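You operate a simulated robot arm through the tools that you are given. There is no shell and no other tool. Be economical: measure what you need, move in short steps, check, and stop when the job is done.

You run a simulated robot arm. Do the job below in one go: nothing can be reset, and whatever is moved stays where it is left.

JOB
Set the FEED knob in the cabinet as the job card says.
Fine: main switch off before the door opens, on again once it is shut and latched.

It is judged by the outcome, as a careful person would: the job done as asked, and still so three seconds after it is handed in. It fails if anything else is knocked over, pushed out of place, dropped, spilled or broken.

ROBOT AND FRAMES
A 7-joint arm with a two-finger parallel gripper, fixed in place. Base frame: the origin is at the foot of the arm, x ahead of it, y to its left, z up. Lengths are in m, angles in degrees, forces in N, time in s.
Its first joint turns from -115.0 to 115.0 degrees. Payload 3.91 kg.
Tool frame: the origin (TCP) lies between the finger pads and is the grasp point; the fingertips stand 0.03 m ahead of it; z points along the fingers, y is the line along which they close. Largest opening 0.11 m; finger width 0.02, thickness 0.01; the body of the gripper, 0.048 by 0.112 m, starts 0.055 m behind the TCP.
Orientation is told as [roll, pitch, yaw] about the base's x, y, z axes, in that order, counted from this pose: with the fingers straight down and closing along the base's y, the tool's x points along the base's -x, its y along +y and its z along -z.

CONTROLS
- The arm moves only by the tool servo_tool. Its argument "rows" is a list of rows, each an object of numbers (a shift or turn left out is 0, a gripper value left out holds the last): "dx", "dy", "dz": the shift along the tool's x, y, z in m; "wx", "wy", "wz": the turn, a rotation vector about the tool's x, y, z in degrees; "claw": the opening, from 0 (shut) to 1 (fully open). In form: [{"dx": .., "dy": .., "dz": .., "wx": .., "wy": .., "wz": .., "claw": ..}, ...]. A call has 1 to 10 rows; each row is the pose to reach, as a shift and turn from the pose commanded when the call began, along the tool's axes at that moment. Rows are played at 5 a second. More than 0.05 m and 8.6 degrees between two rows, or a gripper value outside its range, and nothing of the call is played. Where a pose cannot be reached the arm comes as near as it can. A force on the tool above 50 N (or 10 N above the force at the start of the call, whichever is more), or a blocked arm, ends the call early, and 0.2 s more pass. The fingers move at their own pace (about 0.108 m/s each) and stop on an object; they squeeze with about 29 N. The grip force told is the motor's: it shows also when the fingers shut on nothing. Time passes only in rows, and 0.2 s behind the last, so rows that repeat a pose let the fingers close. It gives the time, the measured TCP pose, the force on the tool (base axes), the opening and the grip force at its end, in the units of the frame above (readings bear some noise).
- Cameras (640 x 400 px; columns grow to the right, rows downward): "scene" is fixed at [0.0518, -0.6508, 1.7572]; the picture's right is [0.79, -0.61, 0.00], its down [-0.36, -0.47, -0.81] and it looks along [0.49, 0.64, -0.59] (base axes); focal length 326 px, centre (320, 200). "wrist" rides on the gripper at [-0.036, 0, -0.057] in the tool frame; the picture's right is [0.00, -1.00, 0.00], its down [0.97, 0.00, -0.24] and it looks along [0.24, 0.00, 0.97] (tool axes); focal length 218 px, centre (320, 200). There is no depth. A picture from a camera that has moved, and an enlarged one, comes with that camera's place and axes in the base frame and with its lens. The place of the scene camera against the robot may be out by one fixed shift of up to 0.018 m in any direction.
- grab_frame(camera): a new picture of that camera. It takes no simulated time.
- slide_trunk(by): slides the trunk up (or, below 0, down) by that many m; the arm rides with it, the base frame stays. It gives what a move gives, with no picture.
- zoom(camera, box): a new picture of the part [left, top, right, bottom] of that camera's present view, enlarged. It takes no simulated time.
- hand_in(): hands the job in; it is judged then, once.

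Work in short steps. Places have to be worked out from the pictures, the camera data and where the tool is seen: move nearer, look again, correct. Check each grasp and each placing, and mend what went wrong. You have 120 turns and 64 pictures in all, those below and enlarged ones among them. Open the gripper and draw the arm clear of the work before you hand the job in, unless the task says otherwise; then end with one line.

The tools are called after "Call:" as name(argument=value, ...) on one line, values as JSON. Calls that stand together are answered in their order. servo_tool: Moves the arm, as the interface text tells. Its arguments: {"type":"object","properties":{"rows":{"type":"array","items":{"type":"object","properties":{"dx":{"type":"number"},"dy":{"type":"number"},"dz":{"type":"number"},"wx":{"type":"number"},"wy":{"type":"number"},"wz":{"type":"number"},"claw":{"type":"number"}}}}},"required":["rows"]} The other tools are called the same way: slide_trunk (by) slides the trunk up or down; grab_frame (camera) takes a picture; zoom (camera, box) takes an enlarged picture of a part of a camera's view; hand_in () hands the job in.

At the start:

```text
clock: 0.0
ee_pos: [0.4679, -0.0965, 1.4215]
tool_rot: [0.1, 0.1, 0.0]
contact_force: [-0.3, -0.2, 0.4]
gripper_width: 0.1098
grip_force: 0.0
trunk travel left (down, up): [-0.925, 0.065]
```

scene: 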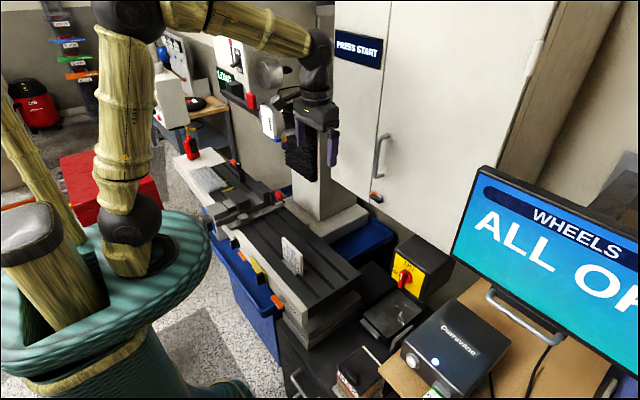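
wrist: 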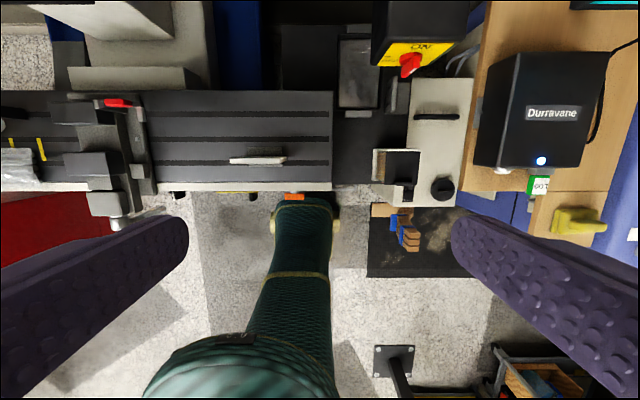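

The pictures show a milling table, a cabinet with a handle, a yellow/red main switch, and a card standing on the table. I look closer at the card, the cabinet and the switch.

Call:
zoom(camera="scene", box=[260, 220, 340, 290])

Call:
zoom(camera="scene", box=[320, 100, 460, 340])

Call:
zoom(camera="wrist", box=[320, 0, 640, 290])

```text
5.71 times, centred on (300, 255) of scene
camera zoom: at [0.0518, -0.6508, 1.7572], right [0.79, -0.61, 0.0], down [-0.36, -0.47, -0.81], along [0.49, 0.64, -0.59], focal length 1864 px, centre (434, -114)
```

zoom: 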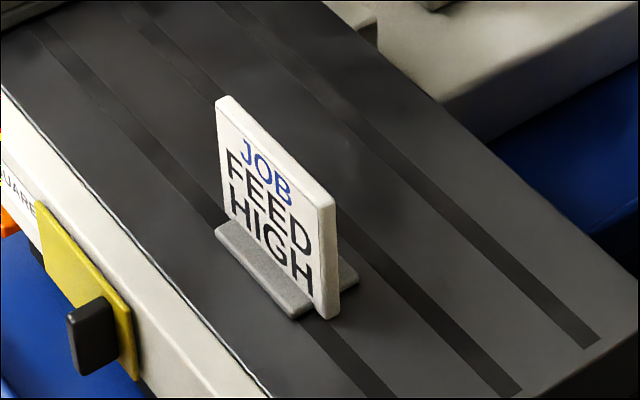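

```text
1.67 times, centred on (390, 220) of scene
camera zoom: at [0.0518, -0.6508, 1.7572], right [0.79, -0.61, 0.0], down [-0.36, -0.47, -0.81], along [0.49, 0.64, -0.59], focal length 544 px, centre (203, 167)
```

zoom: 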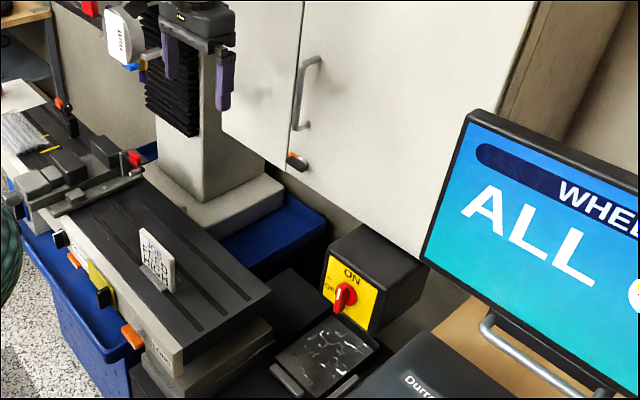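

```text
1.38 times, centred on (480, 145) of wrist
camera zoom: at [0.505, -0.0963, 1.4795], right [0.0, -1.0, 0.0], down [-0.97, 0.0, 0.24], along [-0.24, 0.0, -0.97], focal length 301 px, centre (99, 276)
```

zoom: 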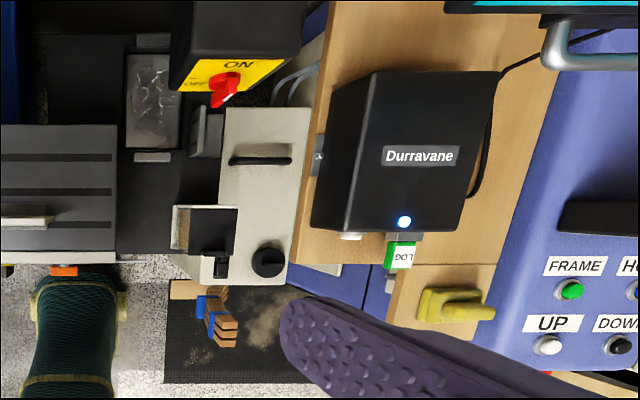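

The job card says FEED HIGH. Now I need to identify the cabinet; I look closer at the door, the switch and the small white unit.

Call:
zoom(camera="scene", box=[350, 120, 410, 210])

Call:
zoom(camera="scene", box=[320, 220, 470, 400])

Call:
zoom(camera="wrist", box=[360, 0, 480, 210])

Call:
zoom(camera="scene", box=[140, 0, 400, 200])

```text
4.44 times, centred on (380, 165) of scene
camera zoom: at [0.0518, -0.6508, 1.7572], right [0.79, -0.61, 0.0], down [-0.36, -0.47, -0.81], along [0.49, 0.64, -0.59], focal length 1450 px, centre (53, 356)
```

zoom: 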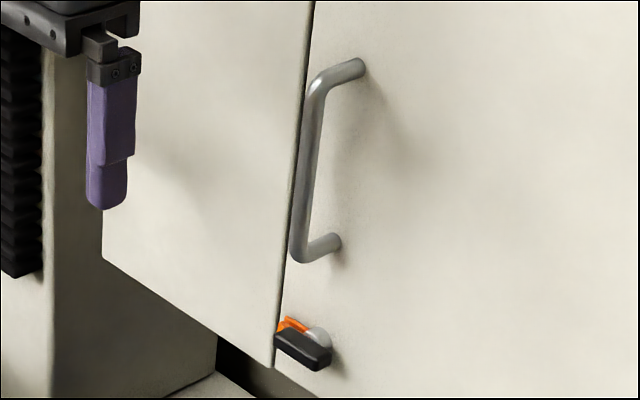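

```text
2.22 times, centred on (395, 310) of scene
camera zoom: at [0.0518, -0.6508, 1.7572], right [0.79, -0.61, 0.0], down [-0.36, -0.47, -0.81], along [0.49, 0.64, -0.59], focal length 725 px, centre (153, -44)
```

zoom: 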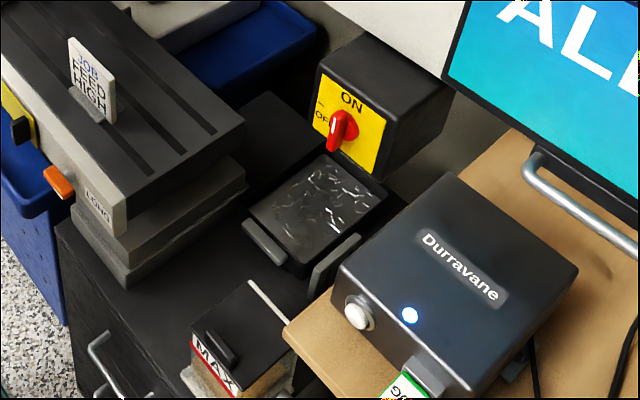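

```text
1.90 times, centred on (420, 105) of wrist
camera zoom: at [0.505, -0.0963, 1.4795], right [0.0, -1.0, 0.0], down [-0.97, 0.0, 0.24], along [-0.24, 0.0, -0.97], focal length 416 px, centre (130, 381)
```

zoom: 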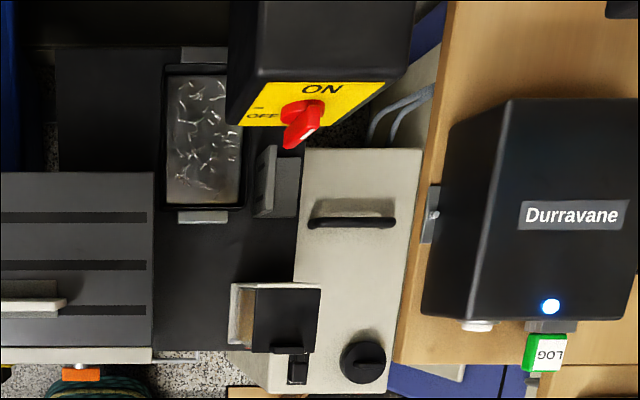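

```text
2.00 times, centred on (270, 100) of scene
camera zoom: at [0.0518, -0.6508, 1.7572], right [0.79, -0.61, 0.0], down [-0.36, -0.47, -0.81], along [0.49, 0.64, -0.59], focal length 653 px, centre (420, 400)
```

zoom: 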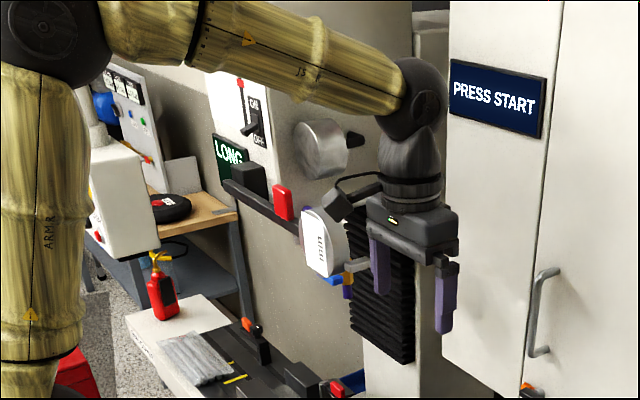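

The main switch is about (0.66, -0.28, 0.98), facing the robot. The cabinet seems to be the large door with a bar handle and a turn latch below it. I tilt the tool forward to look at the cabinet from the front.

Call:
servo_tool(rows=[{"wy": -8}, {"wy": -16}, {"wy": -24}, {"wy": -32}, {"wy": -40}, {"wy": -48}, {"wy": -56}, {"wy": -64}, {"wy": -72}, {"wy": -80}])

Call:
grab_frame(camera="wrist")

Call:
grab_frame(camera="scene")

```text
clock: 2.2
ee_pos: [0.4899, -0.1077, 1.4362]
tool_rot: [-0.1, -80.0, 0.2]
contact_force: [-0.4, 0.1, 0.2]
gripper_width: 0.1099
grip_force: 0.0
out of reach, approached as far as the arm can: row 7, 9, 10
trunk travel left (down, up): [-0.925, 0.065]
```

```text
54 pictures are left
camera wrist: at [0.4418, -0.1074, 1.4802], right [0.0, -1.0, 0.0], down [-0.41, 0.0, -0.91], along [0.91, 0.0, -0.41], focal length 218 px, centre (320, 200)
```

wrist: 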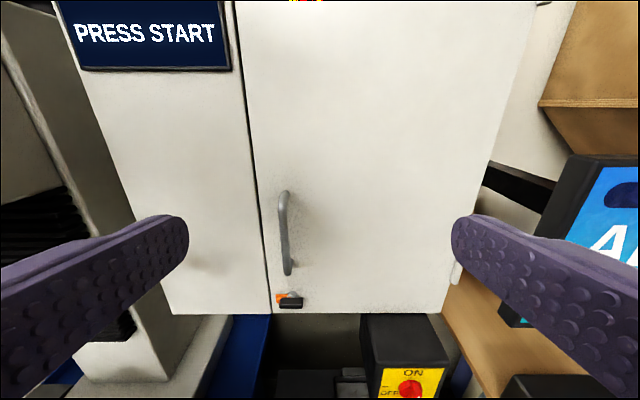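

```text
53 pictures are left
```

scene: 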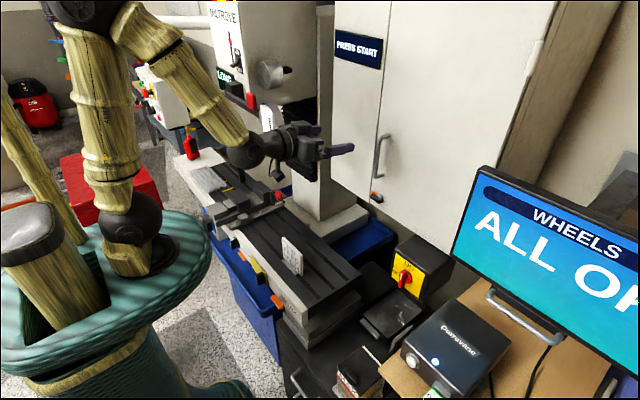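

Door plane is about x=0.78, spanning y≈0 to -0.37 (hinge right), handle at (0.748,-0.048,1.28), latch at (0.756,-0.047,1.11). I zoom on latch and switch for their state.

Call:
zoom(camera="wrist", box=[250, 260, 470, 400])

Call:
zoom(camera="scene", box=[380, 220, 470, 310])

```text
2.86 times, centred on (360, 330) of wrist
camera zoom: at [0.4418, -0.1074, 1.4802], right [0.0, -1.0, 0.0], down [-0.41, 0.0, -0.91], along [0.91, 0.0, -0.41], focal length 624 px, centre (206, -171)
```

zoom: 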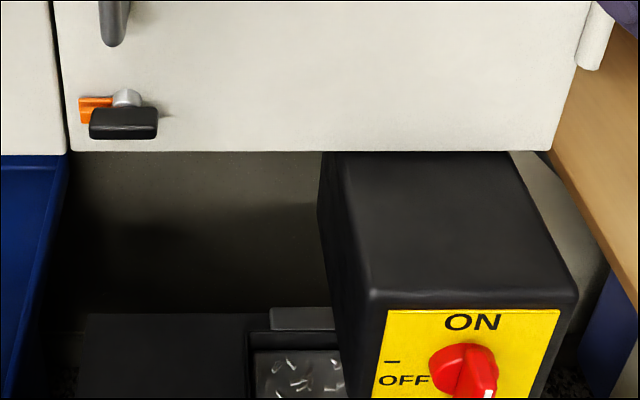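

```text
4.44 times, centred on (425, 265) of scene
camera zoom: at [0.0518, -0.6508, 1.7572], right [0.79, -0.61, 0.0], down [-0.36, -0.47, -0.81], along [0.49, 0.64, -0.59], focal length 1450 px, centre (-147, -89)
```

zoom: 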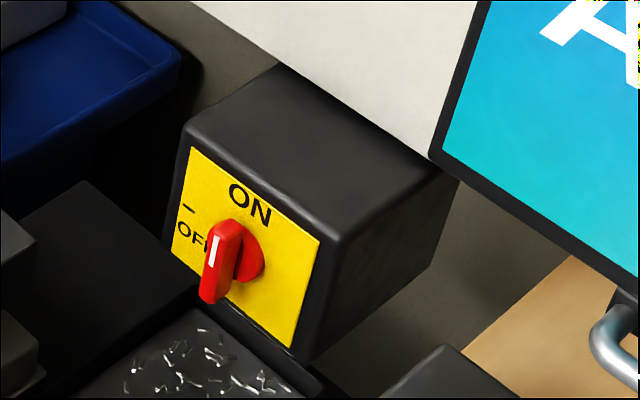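

Switch bar is vertical (ON), OFF to the left; latch has an orange tongue toward the frame. I shift sideways to the switch's y and level the tool, then lower the trunk.

Call:
servo_tool(rows=[{"dy": -0.04}, {"dy": -0.08}, {"dy": -0.12}, {"dy": -0.16}, {"dy": -0.172, "wy": -5}, {"dy": -0.172, "wy": -10}])

Call:
slide_trunk(by=-0.3)

Call:
grab_frame(camera="wrist")

Call:
grab_frame(camera="scene")

```text
clock: 3.6
ee_pos: [0.4896, -0.278, 1.436]
tool_rot: [178.8, -89.9, -178.9]
contact_force: [-1.1, 0.1, 0.8]
gripper_width: 0.1101
grip_force: 0.0
trunk travel left (down, up): [-0.925, 0.065]
```

```text
clock: 6.6
ee_pos: [0.4894, -0.2778, 1.1361]
tool_rot: [-104.1, -90.0, 104.1]
contact_force: [0.7, 0.0, -0.7]
gripper_width: 0.11
grip_force: 0.1
trunk travel left (down, up): [-0.625, 0.365]
```

```text
50 pictures are left
camera wrist: at [0.4343, -0.2776, 1.1717], right [0.0, -1.0, 0.0], down [-0.24, 0.0, -0.97], along [0.97, 0.0, -0.24], focal length 218 px, centre (320, 200)
```

wrist: 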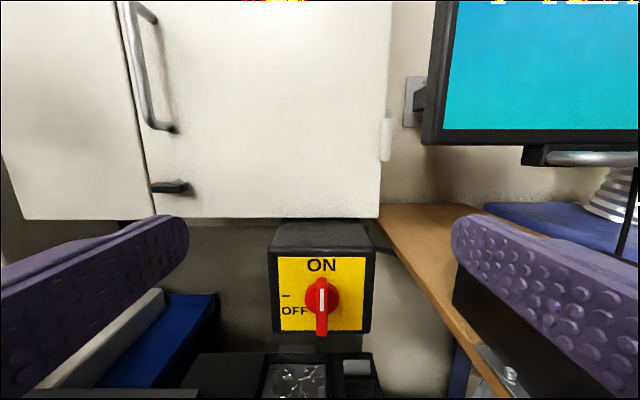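

```text
49 pictures are left
```

scene: 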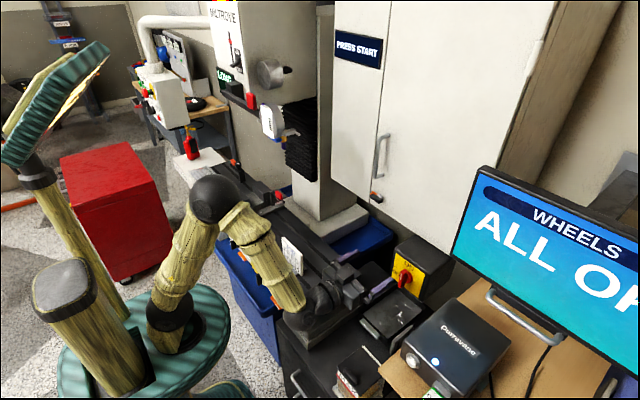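

The tool is level and facing the switch. I lower the trunk another 0.12 m to line up with the knob and look again.

Call:
slide_trunk(by=-0.12)

Call:
grab_frame(camera="wrist")

Call:
grab_frame(camera="scene")

```text
clock: 8.1
ee_pos: [0.4887, -0.2777, 1.0158]
tool_rot: [-131.6, -90.0, 131.5]
contact_force: [0.5, -0.2, -0.1]
gripper_width: 0.1098
grip_force: 0.0
trunk travel left (down, up): [-0.505, 0.485]
```

```text
48 pictures are left
camera wrist: at [0.4343, -0.2776, 1.0517], right [0.0, -1.0, 0.0], down [-0.24, 0.0, -0.97], along [0.97, 0.0, -0.24], focal length 218 px, centre (320, 200)
```

wrist: 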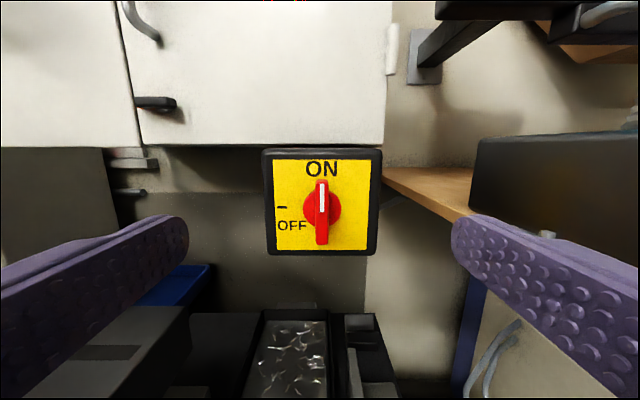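

```text
47 pictures are left
```

scene: 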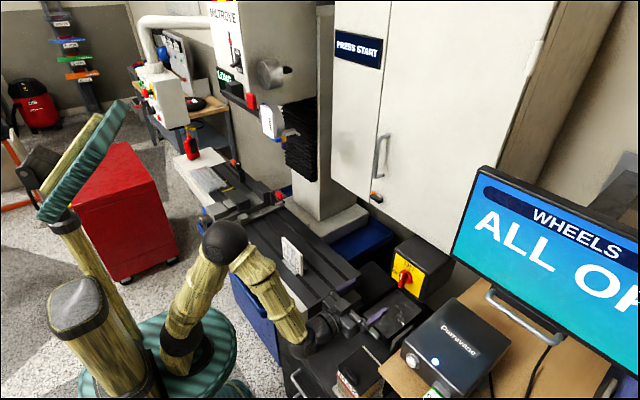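

Triangulating, the knob hub is at about (0.676,-0.279,0.983) with the bar front near x=0.656. I approach with a half-open gripper to just before the bar.

Call:
servo_tool(rows=[{"dx": 0.033, "dy": -0.001, "claw": 0.5}, {"dx": 0.033, "dy": -0.001, "dz": 0.04}, {"dx": 0.033, "dy": -0.001, "dz": 0.08}, {"dx": 0.033, "dy": -0.001, "dz": 0.12}])

Call:
grab_frame(camera="wrist")

Call:
zoom(camera="scene", box=[290, 210, 470, 350])

```text
clock: 9.1
ee_pos: [0.6106, -0.2798, 0.9813]
tool_rot: [7.0, -90.0, -7.2]
contact_force: [-0.5, -1.1, 0.3]
gripper_width: 0.0551
grip_force: 0.0
trunk travel left (down, up): [-0.505, 0.485]
```

```text
46 pictures are left
camera wrist: at [0.556, -0.2791, 1.0173], right [0.0, -1.0, 0.0], down [-0.24, 0.0, -0.97], along [0.97, 0.0, -0.24], focal length 218 px, centre (320, 200)
```

wrist: 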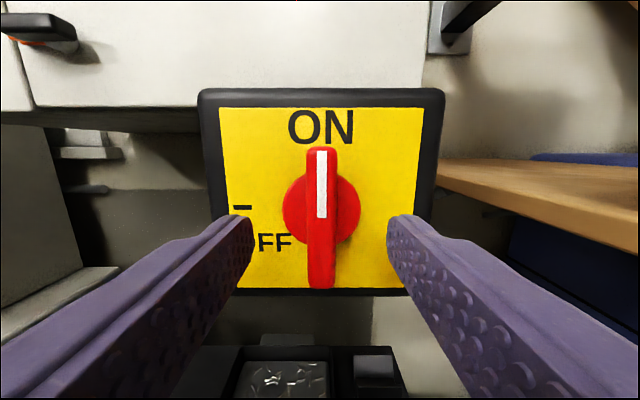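

```text
2.86 times, centred on (380, 280) of scene
camera zoom: at [0.0518, -0.6508, 1.7572], right [0.79, -0.61, 0.0], down [-0.36, -0.47, -0.81], along [0.49, 0.64, -0.59], focal length 932 px, centre (149, -29)
```

zoom: 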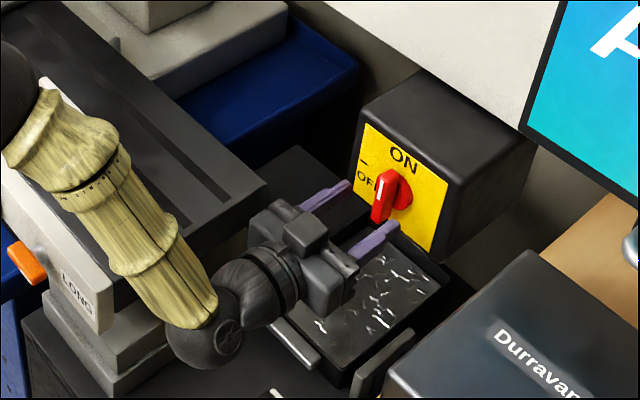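

Aligned with the hub. I advance 0.032 m and close on the bar.

Call:
servo_tool(rows=[{"dz": 0.016}, {"dz": 0.032}, {"dz": 0.032, "claw": 0}, {"dz": 0.032, "claw": 0}, {"dz": 0.032, "claw": 0}])

Call:
grab_frame(camera="wrist")

```text
clock: 10.3
ee_pos: [0.6408, -0.2793, 0.9803]
tool_rot: [20.8, -90.0, -20.8]
contact_force: [-1.6, -3.7, -0.7]
gripper_width: 0.0416
grip_force: 44.6
trunk travel left (down, up): [-0.505, 0.485]
```

```text
44 pictures are left
camera wrist: at [0.5864, -0.2797, 1.0176], right [0.0, -1.0, 0.0], down [-0.24, 0.0, -0.97], along [0.97, 0.0, -0.24], focal length 218 px, centre (320, 200)
```

wrist: 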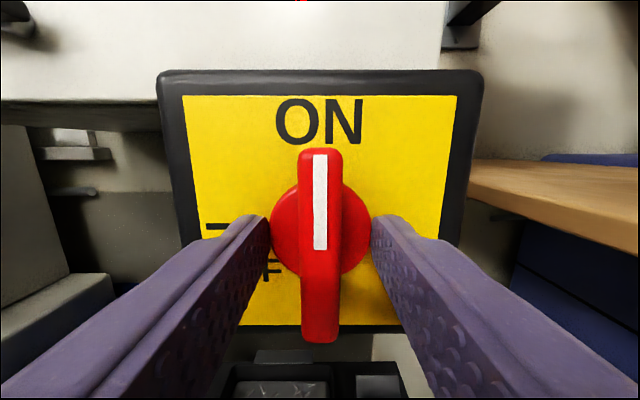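

The fingers closed on the round hub disc (0.042 m), not the bar. I open, back off 0.01 m and close on the bar.

Call:
servo_tool(rows=[{"claw": 0.5}, {"claw": 0.5}, {"dz": -0.009, "claw": 0.5}, {"dz": -0.009, "claw": 0}, {"dz": -0.009, "claw": 0}, {"dz": -0.009, "claw": 0}])

Call:
zoom(camera="scene", box=[360, 230, 450, 310])

```text
clock: 11.7
ee_pos: [0.6321, -0.2797, 0.9824]
tool_rot: [-166.0, -90.0, 165.9]
contact_force: [2.6, -6.6, 2.9]
gripper_width: 0.0136
grip_force: 45.4
trunk travel left (down, up): [-0.505, 0.485]
```

```text
5.00 times, centred on (405, 270) of scene
camera zoom: at [0.0518, -0.6508, 1.7572], right [0.79, -0.61, 0.0], down [-0.36, -0.47, -0.81], along [0.49, 0.64, -0.59], focal length 1631 px, centre (-105, -150)
```

zoom: 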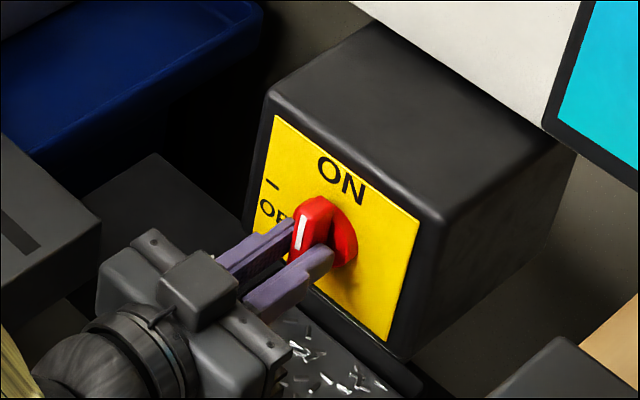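

Bar gripped (0.0136 m). I turn it counter-clockwise (seen from the front) toward OFF.

Call:
servo_tool(rows=[{"wz": -8}, {"wz": -16}, {"wz": -24}, {"wz": -32}, {"wz": -40}, {"wz": -48}])

Call:
grab_frame(camera="wrist")

```text
clock: 13.1
ee_pos: [0.6329, -0.279, 0.9832]
tool_rot: [-90.0, -41.8, 90.0]
contact_force: [7.7, -8.4, 8.2]
gripper_width: 0.0139
grip_force: 44.9
trunk travel left (down, up): [-0.505, 0.485]
```

```text
42 pictures are left
camera wrist: at [0.5777, -0.2524, 1.0067], right [0.0, -0.67, 0.74], down [-0.24, -0.72, -0.65], along [0.97, -0.18, -0.16], focal length 218 px, centre (320, 200)
```

wrist: 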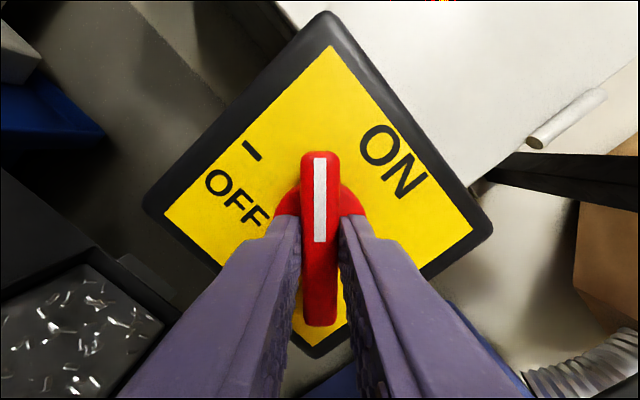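

The knob follows. I continue to 90°.

Call:
servo_tool(rows=[{"wz": -8}, {"wz": -16}, {"wz": -24}, {"wz": -32}, {"wz": -40}, {"wz": -42}])

Call:
grab_frame(camera="wrist")

```text
clock: 14.1
ee_pos: [0.6333, -0.2785, 0.9838]
tool_rot: [-87.2, -15.0, 89.4]
contact_force: [15.8, -8.6, -20.5]
gripper_width: 0.0145
grip_force: 44.8
out of reach, approached as far as the arm can: row 4
trunk travel left (down, up): [-0.505, 0.485]
stopped in row 4: the force on the tool passed its limit (the readings are from after the stop); the commanded pose is now the measured one
```

```text
41 pictures are left
camera wrist: at [0.5782, -0.2443, 0.9956], right [0.05, -0.26, 0.96], down [-0.25, -0.94, -0.24], along [0.97, -0.23, -0.11], focal length 218 px, centre (320, 200)
```

wrist: 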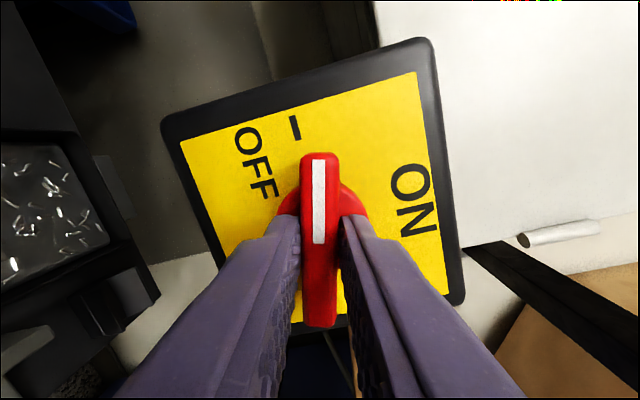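

The arm's wrist limit stops me at ~75°, short of OFF at 90°. I let go, back off, roll back, and will press the pointer end down the last bit with closed fingers.

Call:
servo_tool(rows=[{"claw": 0.4}, {"claw": 0.4}, {"dz": -0.04}, {"dz": -0.08}, {"dz": -0.08, "wz": 8}, {"dz": -0.08, "wz": 16}, {"dz": -0.08, "wz": 24}, {"dz": -0.08, "wz": 32}, {"dz": -0.08, "wz": 40}])

Call:
servo_tool(rows=[{"wz": 8, "claw": 0}, {"wz": 16}, {"wz": 24}, {"wz": 32}, {"wz": 35}])

Call:
grab_frame(camera="wrist")

```text
clock: 16.1
ee_pos: [0.5511, -0.2775, 0.9883]
tool_rot: [-85.6, -54.9, 86.6]
contact_force: [-0.3, -0.6, -0.6]
gripper_width: 0.0442
grip_force: 0.0
trunk travel left (down, up): [-0.505, 0.485]
```

```text
clock: 17.3
ee_pos: [0.5514, -0.2771, 0.9884]
tool_rot: [-3.5, -87.5, 3.7]
contact_force: [1.0, 0.3, -0.8]
gripper_width: 0.0
grip_force: 28.8
trunk travel left (down, up): [-0.505, 0.485]
```

```text
40 pictures are left
camera wrist: at [0.498, -0.278, 1.0273], right [0.0, -1.0, 0.0], down [-0.28, 0.0, -0.96], along [0.96, 0.0, -0.28], focal length 218 px, centre (320, 200)
```

wrist: 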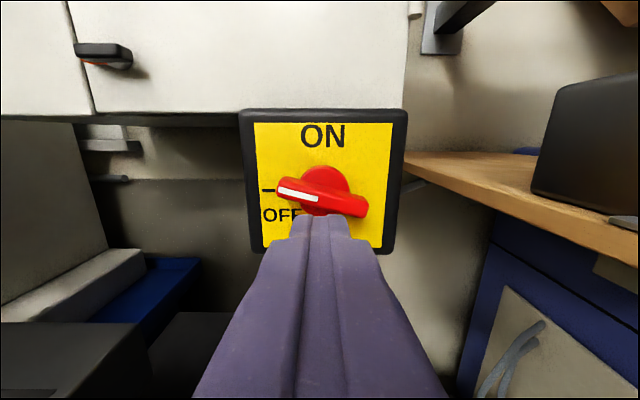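

Bar left at 75° as expected. I position the closed fingers above the pointer end (left side) and press down.

Call:
servo_tool(rows=[{"dx": -0.034, "dy": 0.028}, {"dx": -0.034, "dy": 0.028, "dz": 0.045}, {"dx": -0.034, "dy": 0.028, "dz": 0.084}, {"dx": -0.028, "dy": 0.028, "dz": 0.084}, {"dx": -0.022, "dy": 0.028, "dz": 0.084}, {"dx": -0.018, "dy": 0.028, "dz": 0.084}, {"dx": -0.014, "dy": 0.028, "dz": 0.084}])

Call:
grab_frame(camera="wrist")

```text
clock: 18.9
ee_pos: [0.6342, -0.2508, 0.9999]
tool_rot: [-6.5, -87.6, 6.6]
contact_force: [1.7, 0.8, 4.9]
gripper_width: 0.0
grip_force: 29.0
trunk travel left (down, up): [-0.505, 0.485]
```

```text
39 pictures are left
camera wrist: at [0.5822, -0.2497, 1.0387], right [0.0, -1.0, 0.0], down [-0.28, -0.01, -0.96], along [0.96, 0.0, -0.28], focal length 218 px, centre (320, 200)
```

wrist: 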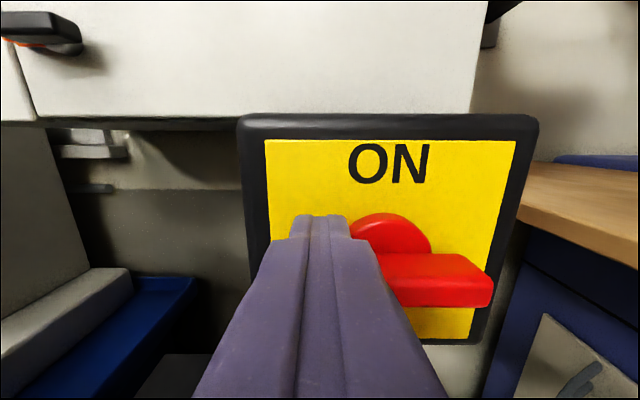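

Bar looks nearly horizontal; I press a few mm more, then lift off, back away and look.

Call:
servo_tool(rows=[{"dx": 0.002}, {"dx": 0.004}, {"dx": -0.02}, {"dx": -0.02, "dz": -0.045}, {"dx": -0.02, "dz": -0.09}])

Call:
grab_frame(camera="wrist")

```text
clock: 20.1
ee_pos: [0.546, -0.2506, 1.0223]
tool_rot: [-4.5, -87.6, 4.8]
contact_force: [0.2, 0.6, -0.6]
gripper_width: 0.0
grip_force: 29.3
trunk travel left (down, up): [-0.505, 0.485]
```

```text
38 pictures are left
camera wrist: at [0.4931, -0.2502, 1.0615], right [0.0, -1.0, 0.0], down [-0.28, 0.0, -0.96], along [0.96, 0.0, -0.28], focal length 218 px, centre (320, 200)
```

wrist: 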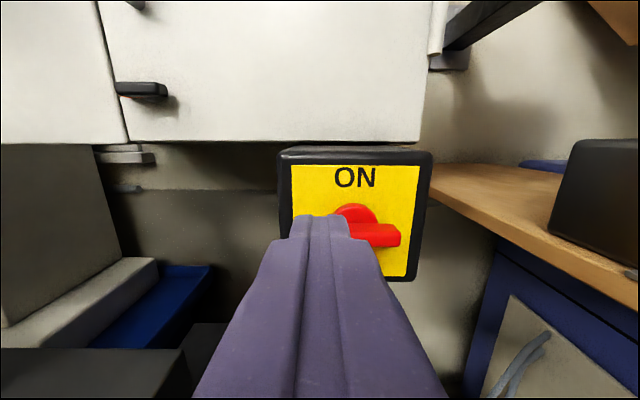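

OFF appears reached. I raise the trunk 0.09 m and move over in front of the latch, opening the gripper, checking the switch in the scene view.

Call:
slide_trunk(by=0.09)

Call:
servo_tool(rows=[{"dy": 0.045, "wy": -2.4}, {"dy": 0.09, "wy": -2.4}, {"dy": 0.135, "wy": -2.4}, {"dy": 0.18, "wy": -2.4}, {"dy": 0.203, "wy": -2.4, "claw": 0.5}, {"dy": 0.203, "wy": -2.4}])

Call:
grab_frame(camera="wrist")

Call:
grab_frame(camera="scene")

Call:
zoom(camera="scene", box=[340, 170, 450, 310])

```text
clock: 21.3
ee_pos: [0.5475, -0.2503, 1.1124]
tool_rot: [-5.1, -87.5, 5.4]
contact_force: [-0.9, 0.2, -0.4]
gripper_width: 0.0003
grip_force: 29.4
trunk travel left (down, up): [-0.595, 0.395]
```

```text
clock: 22.7
ee_pos: [0.5451, -0.048, 1.111]
tool_rot: [-60.4, -89.8, 60.5]
contact_force: [0.1, 0.1, 0.1]
gripper_width: 0.0551
grip_force: 0.0
trunk travel left (down, up): [-0.595, 0.395]
```

```text
37 pictures are left
camera wrist: at [0.4907, -0.0484, 1.1479], right [0.0, -1.0, 0.0], down [-0.24, 0.0, -0.97], along [0.97, 0.0, -0.24], focal length 218 px, centre (320, 200)
```

wrist: 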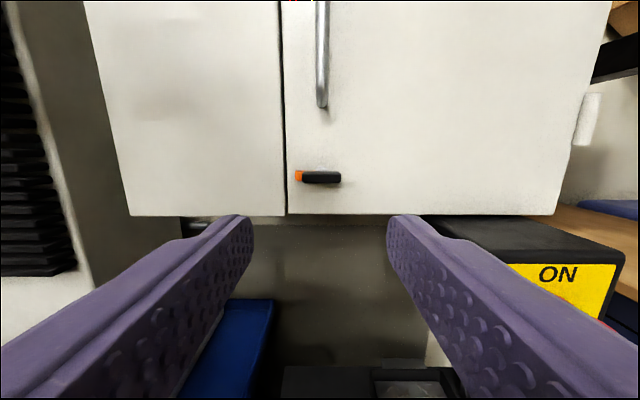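

```text
36 pictures are left
```

scene: 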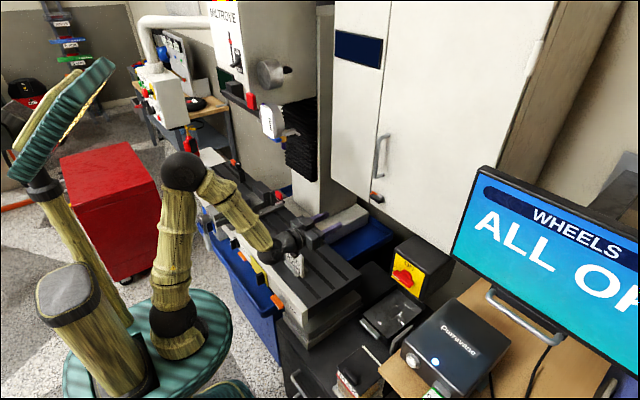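

```text
2.86 times, centred on (395, 240) of scene
camera zoom: at [0.0518, -0.6508, 1.7572], right [0.79, -0.61, 0.0], down [-0.36, -0.47, -0.81], along [0.49, 0.64, -0.59], focal length 932 px, centre (106, 86)
```

zoom: 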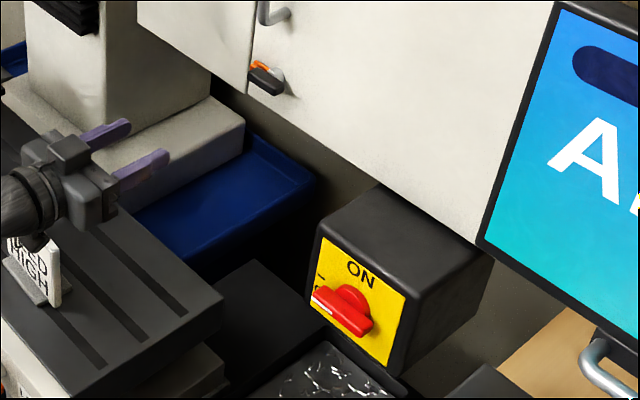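

The switch is OFF (and the PRESS START display went dark, confirming). The latch bar is horizontal at (0.76,-0.048,1.11); I roll the gripper +90° so the fingers close vertically on it.

Call:
servo_tool(rows=[{"wz": 8, "claw": 0.4}, {"wz": 16}, {"wz": 24}, {"wz": 32}, {"wz": 40}, {"wz": 48}, {"wz": 56}, {"wz": 64}, {"wz": 72}, {"wz": 80}])

Call:
servo_tool(rows=[{"wz": 5}, {"wz": 10}])

Call:
grab_frame(camera="wrist")

```text
clock: 24.9
ee_pos: [0.5466, -0.0472, 1.1122]
tool_rot: [89.8, -10.1, -89.8]
contact_force: [-0.6, -0.2, -0.4]
gripper_width: 0.0439
grip_force: 0.0
trunk travel left (down, up): [-0.595, 0.395]
```

```text
clock: 25.5
ee_pos: [0.5464, -0.0473, 1.1119]
tool_rot: [89.9, -0.1, -89.8]
contact_force: [-0.3, 0.1, -0.2]
gripper_width: 0.0442
grip_force: 0.0
trunk travel left (down, up): [-0.595, 0.395]
```

```text
34 pictures are left
camera wrist: at [0.4918, -0.0836, 1.1122], right [0.0, 0.0, -1.0], down [-0.24, 0.97, 0.0], along [0.97, 0.24, 0.0], focal length 218 px, centre (320, 200)
```

wrist: 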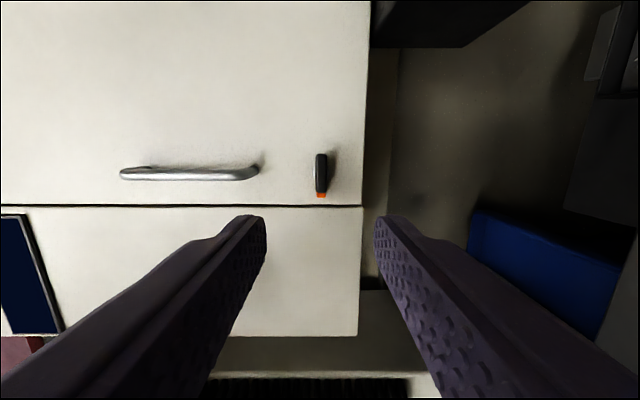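

Bar centred at y≈-0.053, z≈1.111. I approach to x=0.70 and look.

Call:
servo_tool(rows=[{"dx": -0.005, "dz": 0.04}, {"dx": -0.005, "dz": 0.08}, {"dx": -0.005, "dz": 0.12}, {"dx": -0.005, "dz": 0.155}])

Call:
grab_frame(camera="wrist")

Call:
zoom(camera="scene", box=[310, 130, 430, 260])

```text
clock: 26.5
ee_pos: [0.7024, -0.0517, 1.1121]
tool_rot: [89.8, -0.2, -89.7]
contact_force: [0.7, -0.1, 0.7]
gripper_width: 0.0443
grip_force: 0.1
trunk travel left (down, up): [-0.595, 0.395]
```

```text
33 pictures are left
camera wrist: at [0.647, -0.0871, 1.112], right [0.0, 0.0, -1.0], down [-0.24, 0.97, 0.0], along [0.97, 0.24, 0.0], focal length 218 px, centre (320, 200)
```

wrist: 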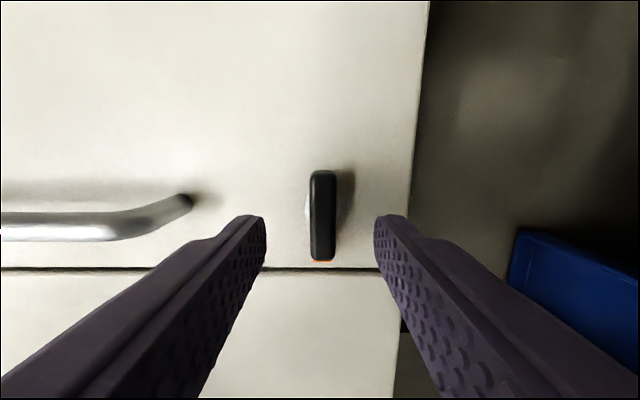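

```text
3.08 times, centred on (370, 195) of scene
camera zoom: at [0.0518, -0.6508, 1.7572], right [0.79, -0.61, 0.0], down [-0.36, -0.47, -0.81], along [0.49, 0.64, -0.59], focal length 1004 px, centre (166, 215)
```

zoom: 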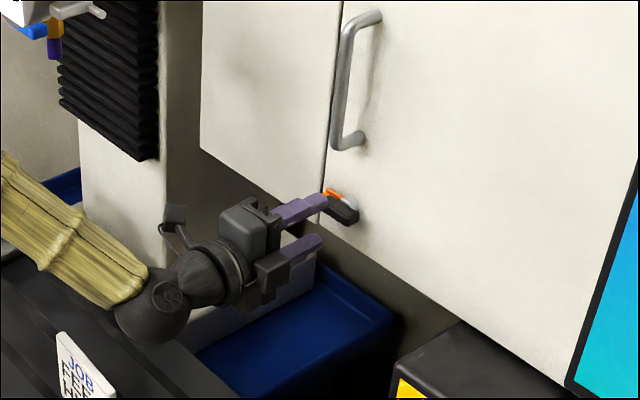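

Close now; I zoom to see where the pivot lies relative to the bar before gripping.

Call:
zoom(camera="wrist", box=[260, 140, 380, 280])

Call:
zoom(camera="scene", box=[355, 175, 395, 215])

```text
2.86 times, centred on (320, 210) of wrist
camera zoom: at [0.647, -0.0871, 1.112], right [0.0, 0.0, -1.0], down [-0.24, 0.97, 0.0], along [0.97, 0.24, 0.0], focal length 624 px, centre (320, 171)
```

zoom: 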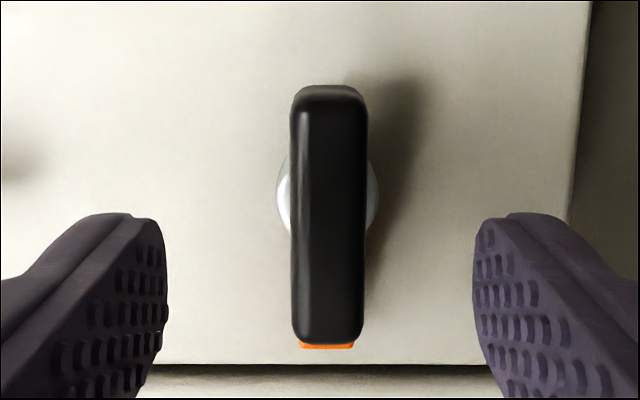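

```text
10.00 times, centred on (375, 195) of scene
camera zoom: at [0.0518, -0.6508, 1.7572], right [0.79, -0.61, 0.0], down [-0.36, -0.47, -0.81], along [0.49, 0.64, -0.59], focal length 3263 px, centre (-230, 250)
```

zoom: 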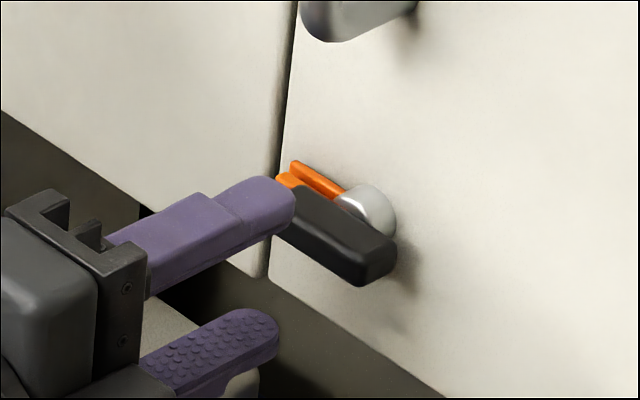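

Pivot is centred on the tool axis. I advance 0.03 m and grip.

Call:
servo_tool(rows=[{"dz": 0.015}, {"dz": 0.03}, {"dz": 0.03, "claw": 0}, {"dz": 0.03}, {"dz": 0.03}])

Call:
zoom(camera="scene", box=[345, 165, 405, 225])

```text
clock: 27.7
ee_pos: [0.7312, -0.0503, 1.1099]
tool_rot: [89.6, -0.3, -89.7]
contact_force: [1.0, 1.3, -8.8]
gripper_width: 0.014
grip_force: 45.2
trunk travel left (down, up): [-0.595, 0.395]
```

```text
6.67 times, centred on (375, 195) of scene
camera zoom: at [0.0518, -0.6508, 1.7572], right [0.79, -0.61, 0.0], down [-0.36, -0.47, -0.81], along [0.49, 0.64, -0.59], focal length 2175 px, centre (-47, 233)
```

zoom: 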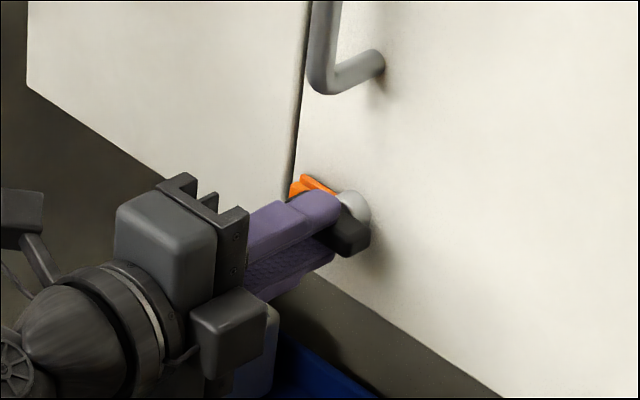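

Gripped. I try turning counter-clockwise in small steps, watching the force.

Call:
servo_tool(rows=[{"wz": -6}, {"wz": -12}, {"wz": -18}, {"wz": -24}])

Call:
zoom(camera="wrist", box=[220, 100, 420, 300])

```text
clock: 28.7
ee_pos: [0.7306, -0.051, 1.1092]
tool_rot: [89.7, -24.4, -89.6]
contact_force: [-9.0, 9.2, -17.2]
gripper_width: 0.0139
grip_force: 45.3
trunk travel left (down, up): [-0.595, 0.395]
```

```text
2.00 times, centred on (320, 200) of wrist
camera zoom: at [0.6772, -0.0829, 1.1253], right [0.0, -0.41, -0.91], down [-0.25, 0.88, -0.4], along [0.97, 0.22, -0.1], focal length 436 px, centre (320, 200)
```

zoom: 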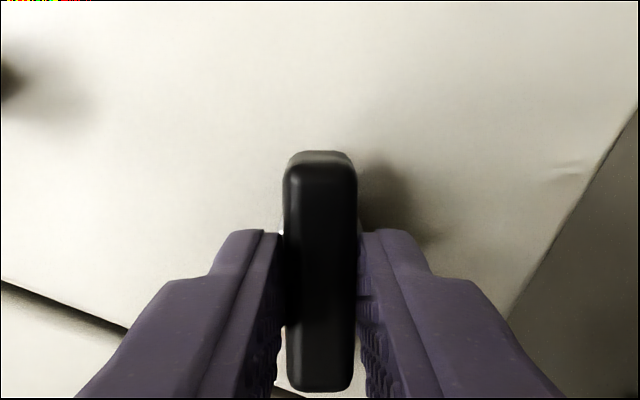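

The latch follows ccw. I continue to 90°.

Call:
servo_tool(rows=[{"wz": -8}, {"wz": -16}, {"wz": -24}, {"wz": -32}, {"wz": -40}, {"wz": -48}, {"wz": -56}, {"wz": -64}, {"wz": -66}])

Call:
zoom(camera="wrist", box=[220, 100, 420, 300])

Call:
zoom(camera="scene", box=[345, 165, 405, 225])

```text
clock: 30.7
ee_pos: [0.7313, -0.05, 1.1108]
tool_rot: [-43.3, -89.4, 43.7]
contact_force: [-16.4, 9.0, -23.8]
gripper_width: 0.014
grip_force: 45.3
trunk travel left (down, up): [-0.595, 0.395]
```

```text
2.00 times, centred on (320, 200) of wrist
camera zoom: at [0.6773, -0.0502, 1.1465], right [0.01, -1.0, 0.01], down [-0.25, -0.01, -0.97], along [0.97, 0.0, -0.25], focal length 436 px, centre (320, 200)
```

zoom: 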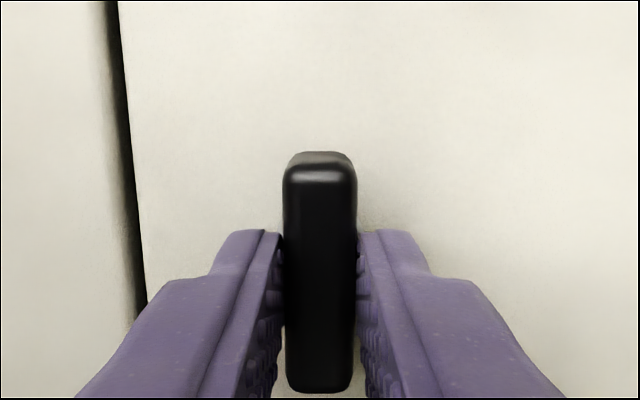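

```text
6.67 times, centred on (375, 195) of scene
camera zoom: at [0.0518, -0.6508, 1.7572], right [0.79, -0.61, 0.0], down [-0.36, -0.47, -0.81], along [0.49, 0.64, -0.59], focal length 2175 px, centre (-47, 233)
```

zoom: 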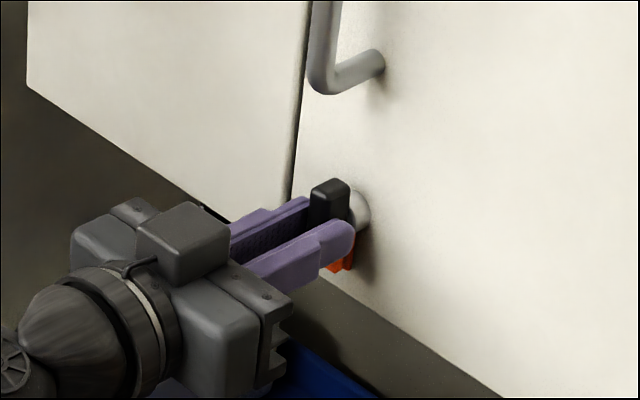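

Latch turned (tongue down). I release, back off 0.06 m, and raise the trunk to the handle height.

Call:
servo_tool(rows=[{"claw": 0.5}, {"claw": 0.5}, {"dz": -0.03}, {"dz": -0.07}])

Call:
slide_trunk(by=0.14)

Call:
grab_frame(camera="wrist")

```text
clock: 31.7
ee_pos: [0.6606, -0.0517, 1.1128]
tool_rot: [-74.0, -89.8, 74.3]
contact_force: [-1.1, 0.3, 0.4]
gripper_width: 0.055
grip_force: 0.0
trunk travel left (down, up): [-0.595, 0.395]
```

```text
clock: 33.4
ee_pos: [0.661, -0.0515, 1.2522]
tool_rot: [-64.0, -89.8, 64.2]
contact_force: [0.2, 0.4, 0.1]
gripper_width: 0.0547
grip_force: 0.2
trunk travel left (down, up): [-0.735, 0.255]
```

```text
25 pictures are left
camera wrist: at [0.6061, -0.0508, 1.2892], right [0.0, -1.0, 0.0], down [-0.24, -0.01, -0.97], along [0.97, 0.0, -0.24], focal length 218 px, centre (320, 200)
```

wrist: 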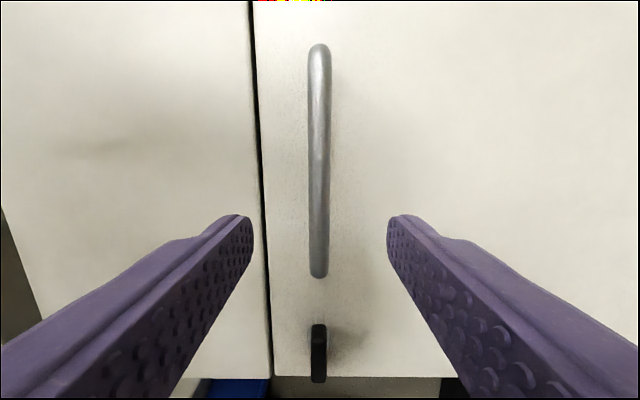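

Handle is straight ahead at y≈-0.05. I advance and grip it.

Call:
servo_tool(rows=[{"dx": -0.008, "dz": 0.04}, {"dx": -0.008, "dz": 0.074}, {"dx": -0.008, "dz": 0.074, "claw": 0}, {"dx": -0.008, "dz": 0.074}, {"dx": -0.008, "dz": 0.074}])

```text
clock: 34.6
ee_pos: [0.7351, -0.0505, 1.262]
tool_rot: [-55.5, -89.8, 55.8]
contact_force: [0.7, 0.0, -2.2]
gripper_width: 0.0137
grip_force: 45.2
trunk travel left (down, up): [-0.735, 0.255]
```

Handle gripped (0.0137 m). I pull along the door arc (hinge ≈ (0.78,-0.374)), first 20°, yawing with the door.

Call:
servo_tool(rows=[{"dz": -0.014, "dy": -0.002, "wx": -2.5}, {"dz": -0.028, "dy": -0.004, "wx": -5}, {"dz": -0.042, "dy": -0.0075, "wx": -7.5}, {"dz": -0.056, "dy": -0.0117, "wx": -10}, {"dz": -0.082, "dy": -0.021, "wx": -15}, {"dz": -0.1085, "dy": -0.0325, "wx": -20}])

Call:
grab_frame(camera="scene")

```text
clock: 36.0
ee_pos: [0.6267, -0.0845, 1.2609]
tool_rot: [-35.9, -89.8, 56.2]
contact_force: [-2.4, 0.7, -1.6]
gripper_width: 0.0139
grip_force: 44.7
trunk travel left (down, up): [-0.735, 0.255]
```

```text
24 pictures are left
```

scene: 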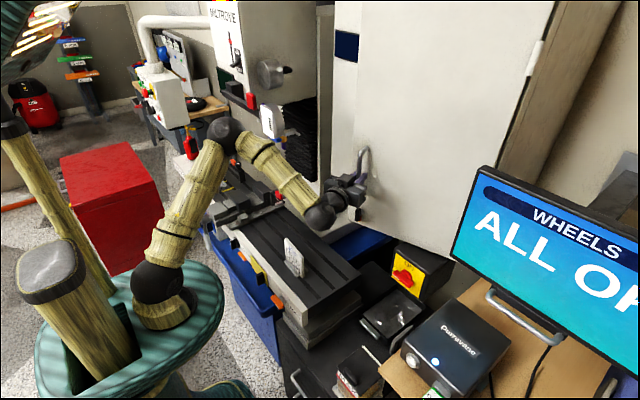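

Door opens smoothly. I continue the arc to 50°.

Call:
servo_tool(rows=[{"dz": -0.028, "dy": -0.004, "wx": -5}, {"dz": -0.056, "dy": -0.0117, "wx": -10}, {"dz": -0.082, "dy": -0.021, "wx": -15}, {"dz": -0.1085, "dy": -0.0325, "wx": -20}, {"dz": -0.1334, "dy": -0.0464, "wx": -25}, {"dz": -0.157, "dy": -0.0624, "wx": -30}])

Call:
grab_frame(camera="scene")

```text
clock: 37.4
ee_pos: [0.5002, -0.201, 1.2608]
tool_rot: [-31.5, -89.8, 81.7]
contact_force: [9.4, -9.1, 7.1]
gripper_width: 0.0139
grip_force: 45.0
trunk travel left (down, up): [-0.735, 0.255]
```

```text
23 pictures are left
```

scene: 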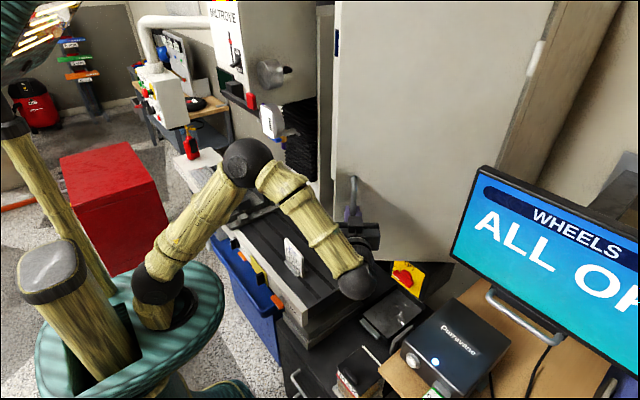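

Continue the arc to 75°.

Call:
servo_tool(rows=[{"dz": -0.028, "dy": -0.004, "wx": -5}, {"dz": -0.056, "dy": -0.0117, "wx": -10}, {"dz": -0.082, "dy": -0.021, "wx": -15}, {"dz": -0.1085, "dy": -0.0325, "wx": -20}, {"dz": -0.1334, "dy": -0.0464, "wx": -25}])

Call:
grab_frame(camera="scene")

```text
clock: 38.6
ee_pos: [0.4521, -0.3331, 1.2619]
tool_rot: [-6.3, -90.0, 81.3]
contact_force: [18.8, -4.0, 9.8]
gripper_width: 0.0139
grip_force: 44.8
trunk travel left (down, up): [-0.735, 0.255]
```

```text
22 pictures are left
```

scene: 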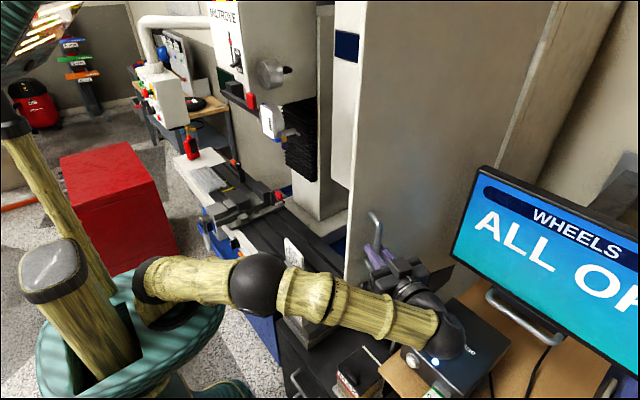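

Door is open about 75°. I release, back off from the handle and move away toward the robot to clear the door edge.

Call:
servo_tool(rows=[{"claw": 0.4}, {"claw": 0.4}, {"dz": -0.022}, {"dz": -0.045}, {"dz": -0.07, "dy": 0.03}, {"dz": -0.078, "dy": 0.06}, {"dz": -0.086, "dy": 0.09}])

Call:
grab_frame(camera="scene")

```text
clock: 40.2
ee_pos: [0.3397, -0.3889, 1.2617]
tool_rot: [0.5, -89.7, 74.7]
contact_force: [-0.5, -0.2, 0.8]
gripper_width: 0.0438
grip_force: 0.2
trunk travel left (down, up): [-0.735, 0.255]
```

```text
21 pictures are left
```

scene: 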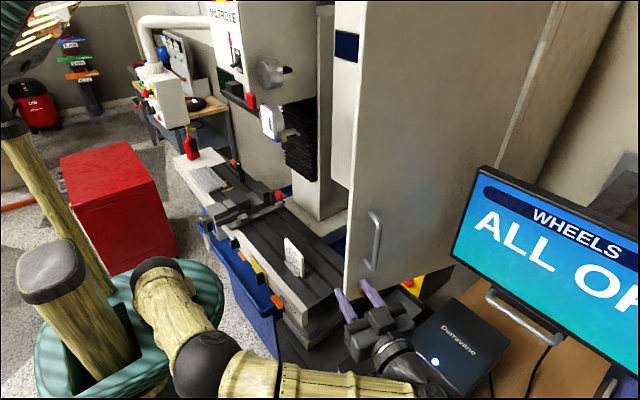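

I rotate the tool back toward the cabinet (yaw 75→35) in place.

Call:
servo_tool(rows=[{"wx": 8}, {"wx": 16}, {"wx": 24}, {"wx": 32}, {"wx": 40}])

```text
clock: 41.4
ee_pos: [0.3425, -0.3882, 1.2629]
tool_rot: [-27.6, -89.6, 62.5]
contact_force: [0.6, 0.0, 0.0]
gripper_width: 0.044
grip_force: 0.0
trunk travel left (down, up): [-0.735, 0.255]
```

I translate toward +y in front of the door edge, staying at x≈0.33.

Call:
servo_tool(rows=[{"dz": -0.012, "dy": 0.009}, {"dz": 0.014, "dy": 0.046}, {"dz": 0.04, "dy": 0.083}, {"dz": 0.066, "dy": 0.12}, {"dz": 0.092, "dy": 0.158}, {"dz": 0.12, "dy": 0.197}])

Call:
servo_tool(rows=[{"wx": 8}, {"wx": 16}, {"wx": 24}, {"wx": 32}, {"wx": 38}])

Call:
grab_frame(camera="wrist")

```text
clock: 42.8
ee_pos: [0.3267, -0.1572, 1.2619]
tool_rot: [-36.2, -89.7, 71.3]
contact_force: [-1.0, 0.2, 0.2]
gripper_width: 0.044
grip_force: 0.0
trunk travel left (down, up): [-0.735, 0.255]
```

```text
clock: 44.0
ee_pos: [0.3491, -0.2235, 1.3134]
tool_rot: [-65.8, -89.7, 63.1]
contact_force: [0.3, 0.9, 0.0]
gripper_width: 0.0442
grip_force: 0.0
out of reach, approached as far as the arm can: row 2, 3, 4, 5
trunk travel left (down, up): [-0.735, 0.255]
```

```text
20 pictures are left
camera wrist: at [0.2938, -0.2202, 1.3495], right [-0.05, -1.0, 0.01], down [-0.24, 0.01, -0.97], along [0.97, -0.05, -0.24], focal length 218 px, centre (320, 200)
```

wrist: 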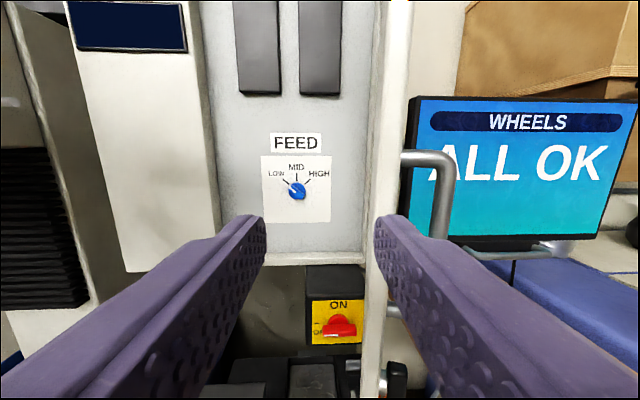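

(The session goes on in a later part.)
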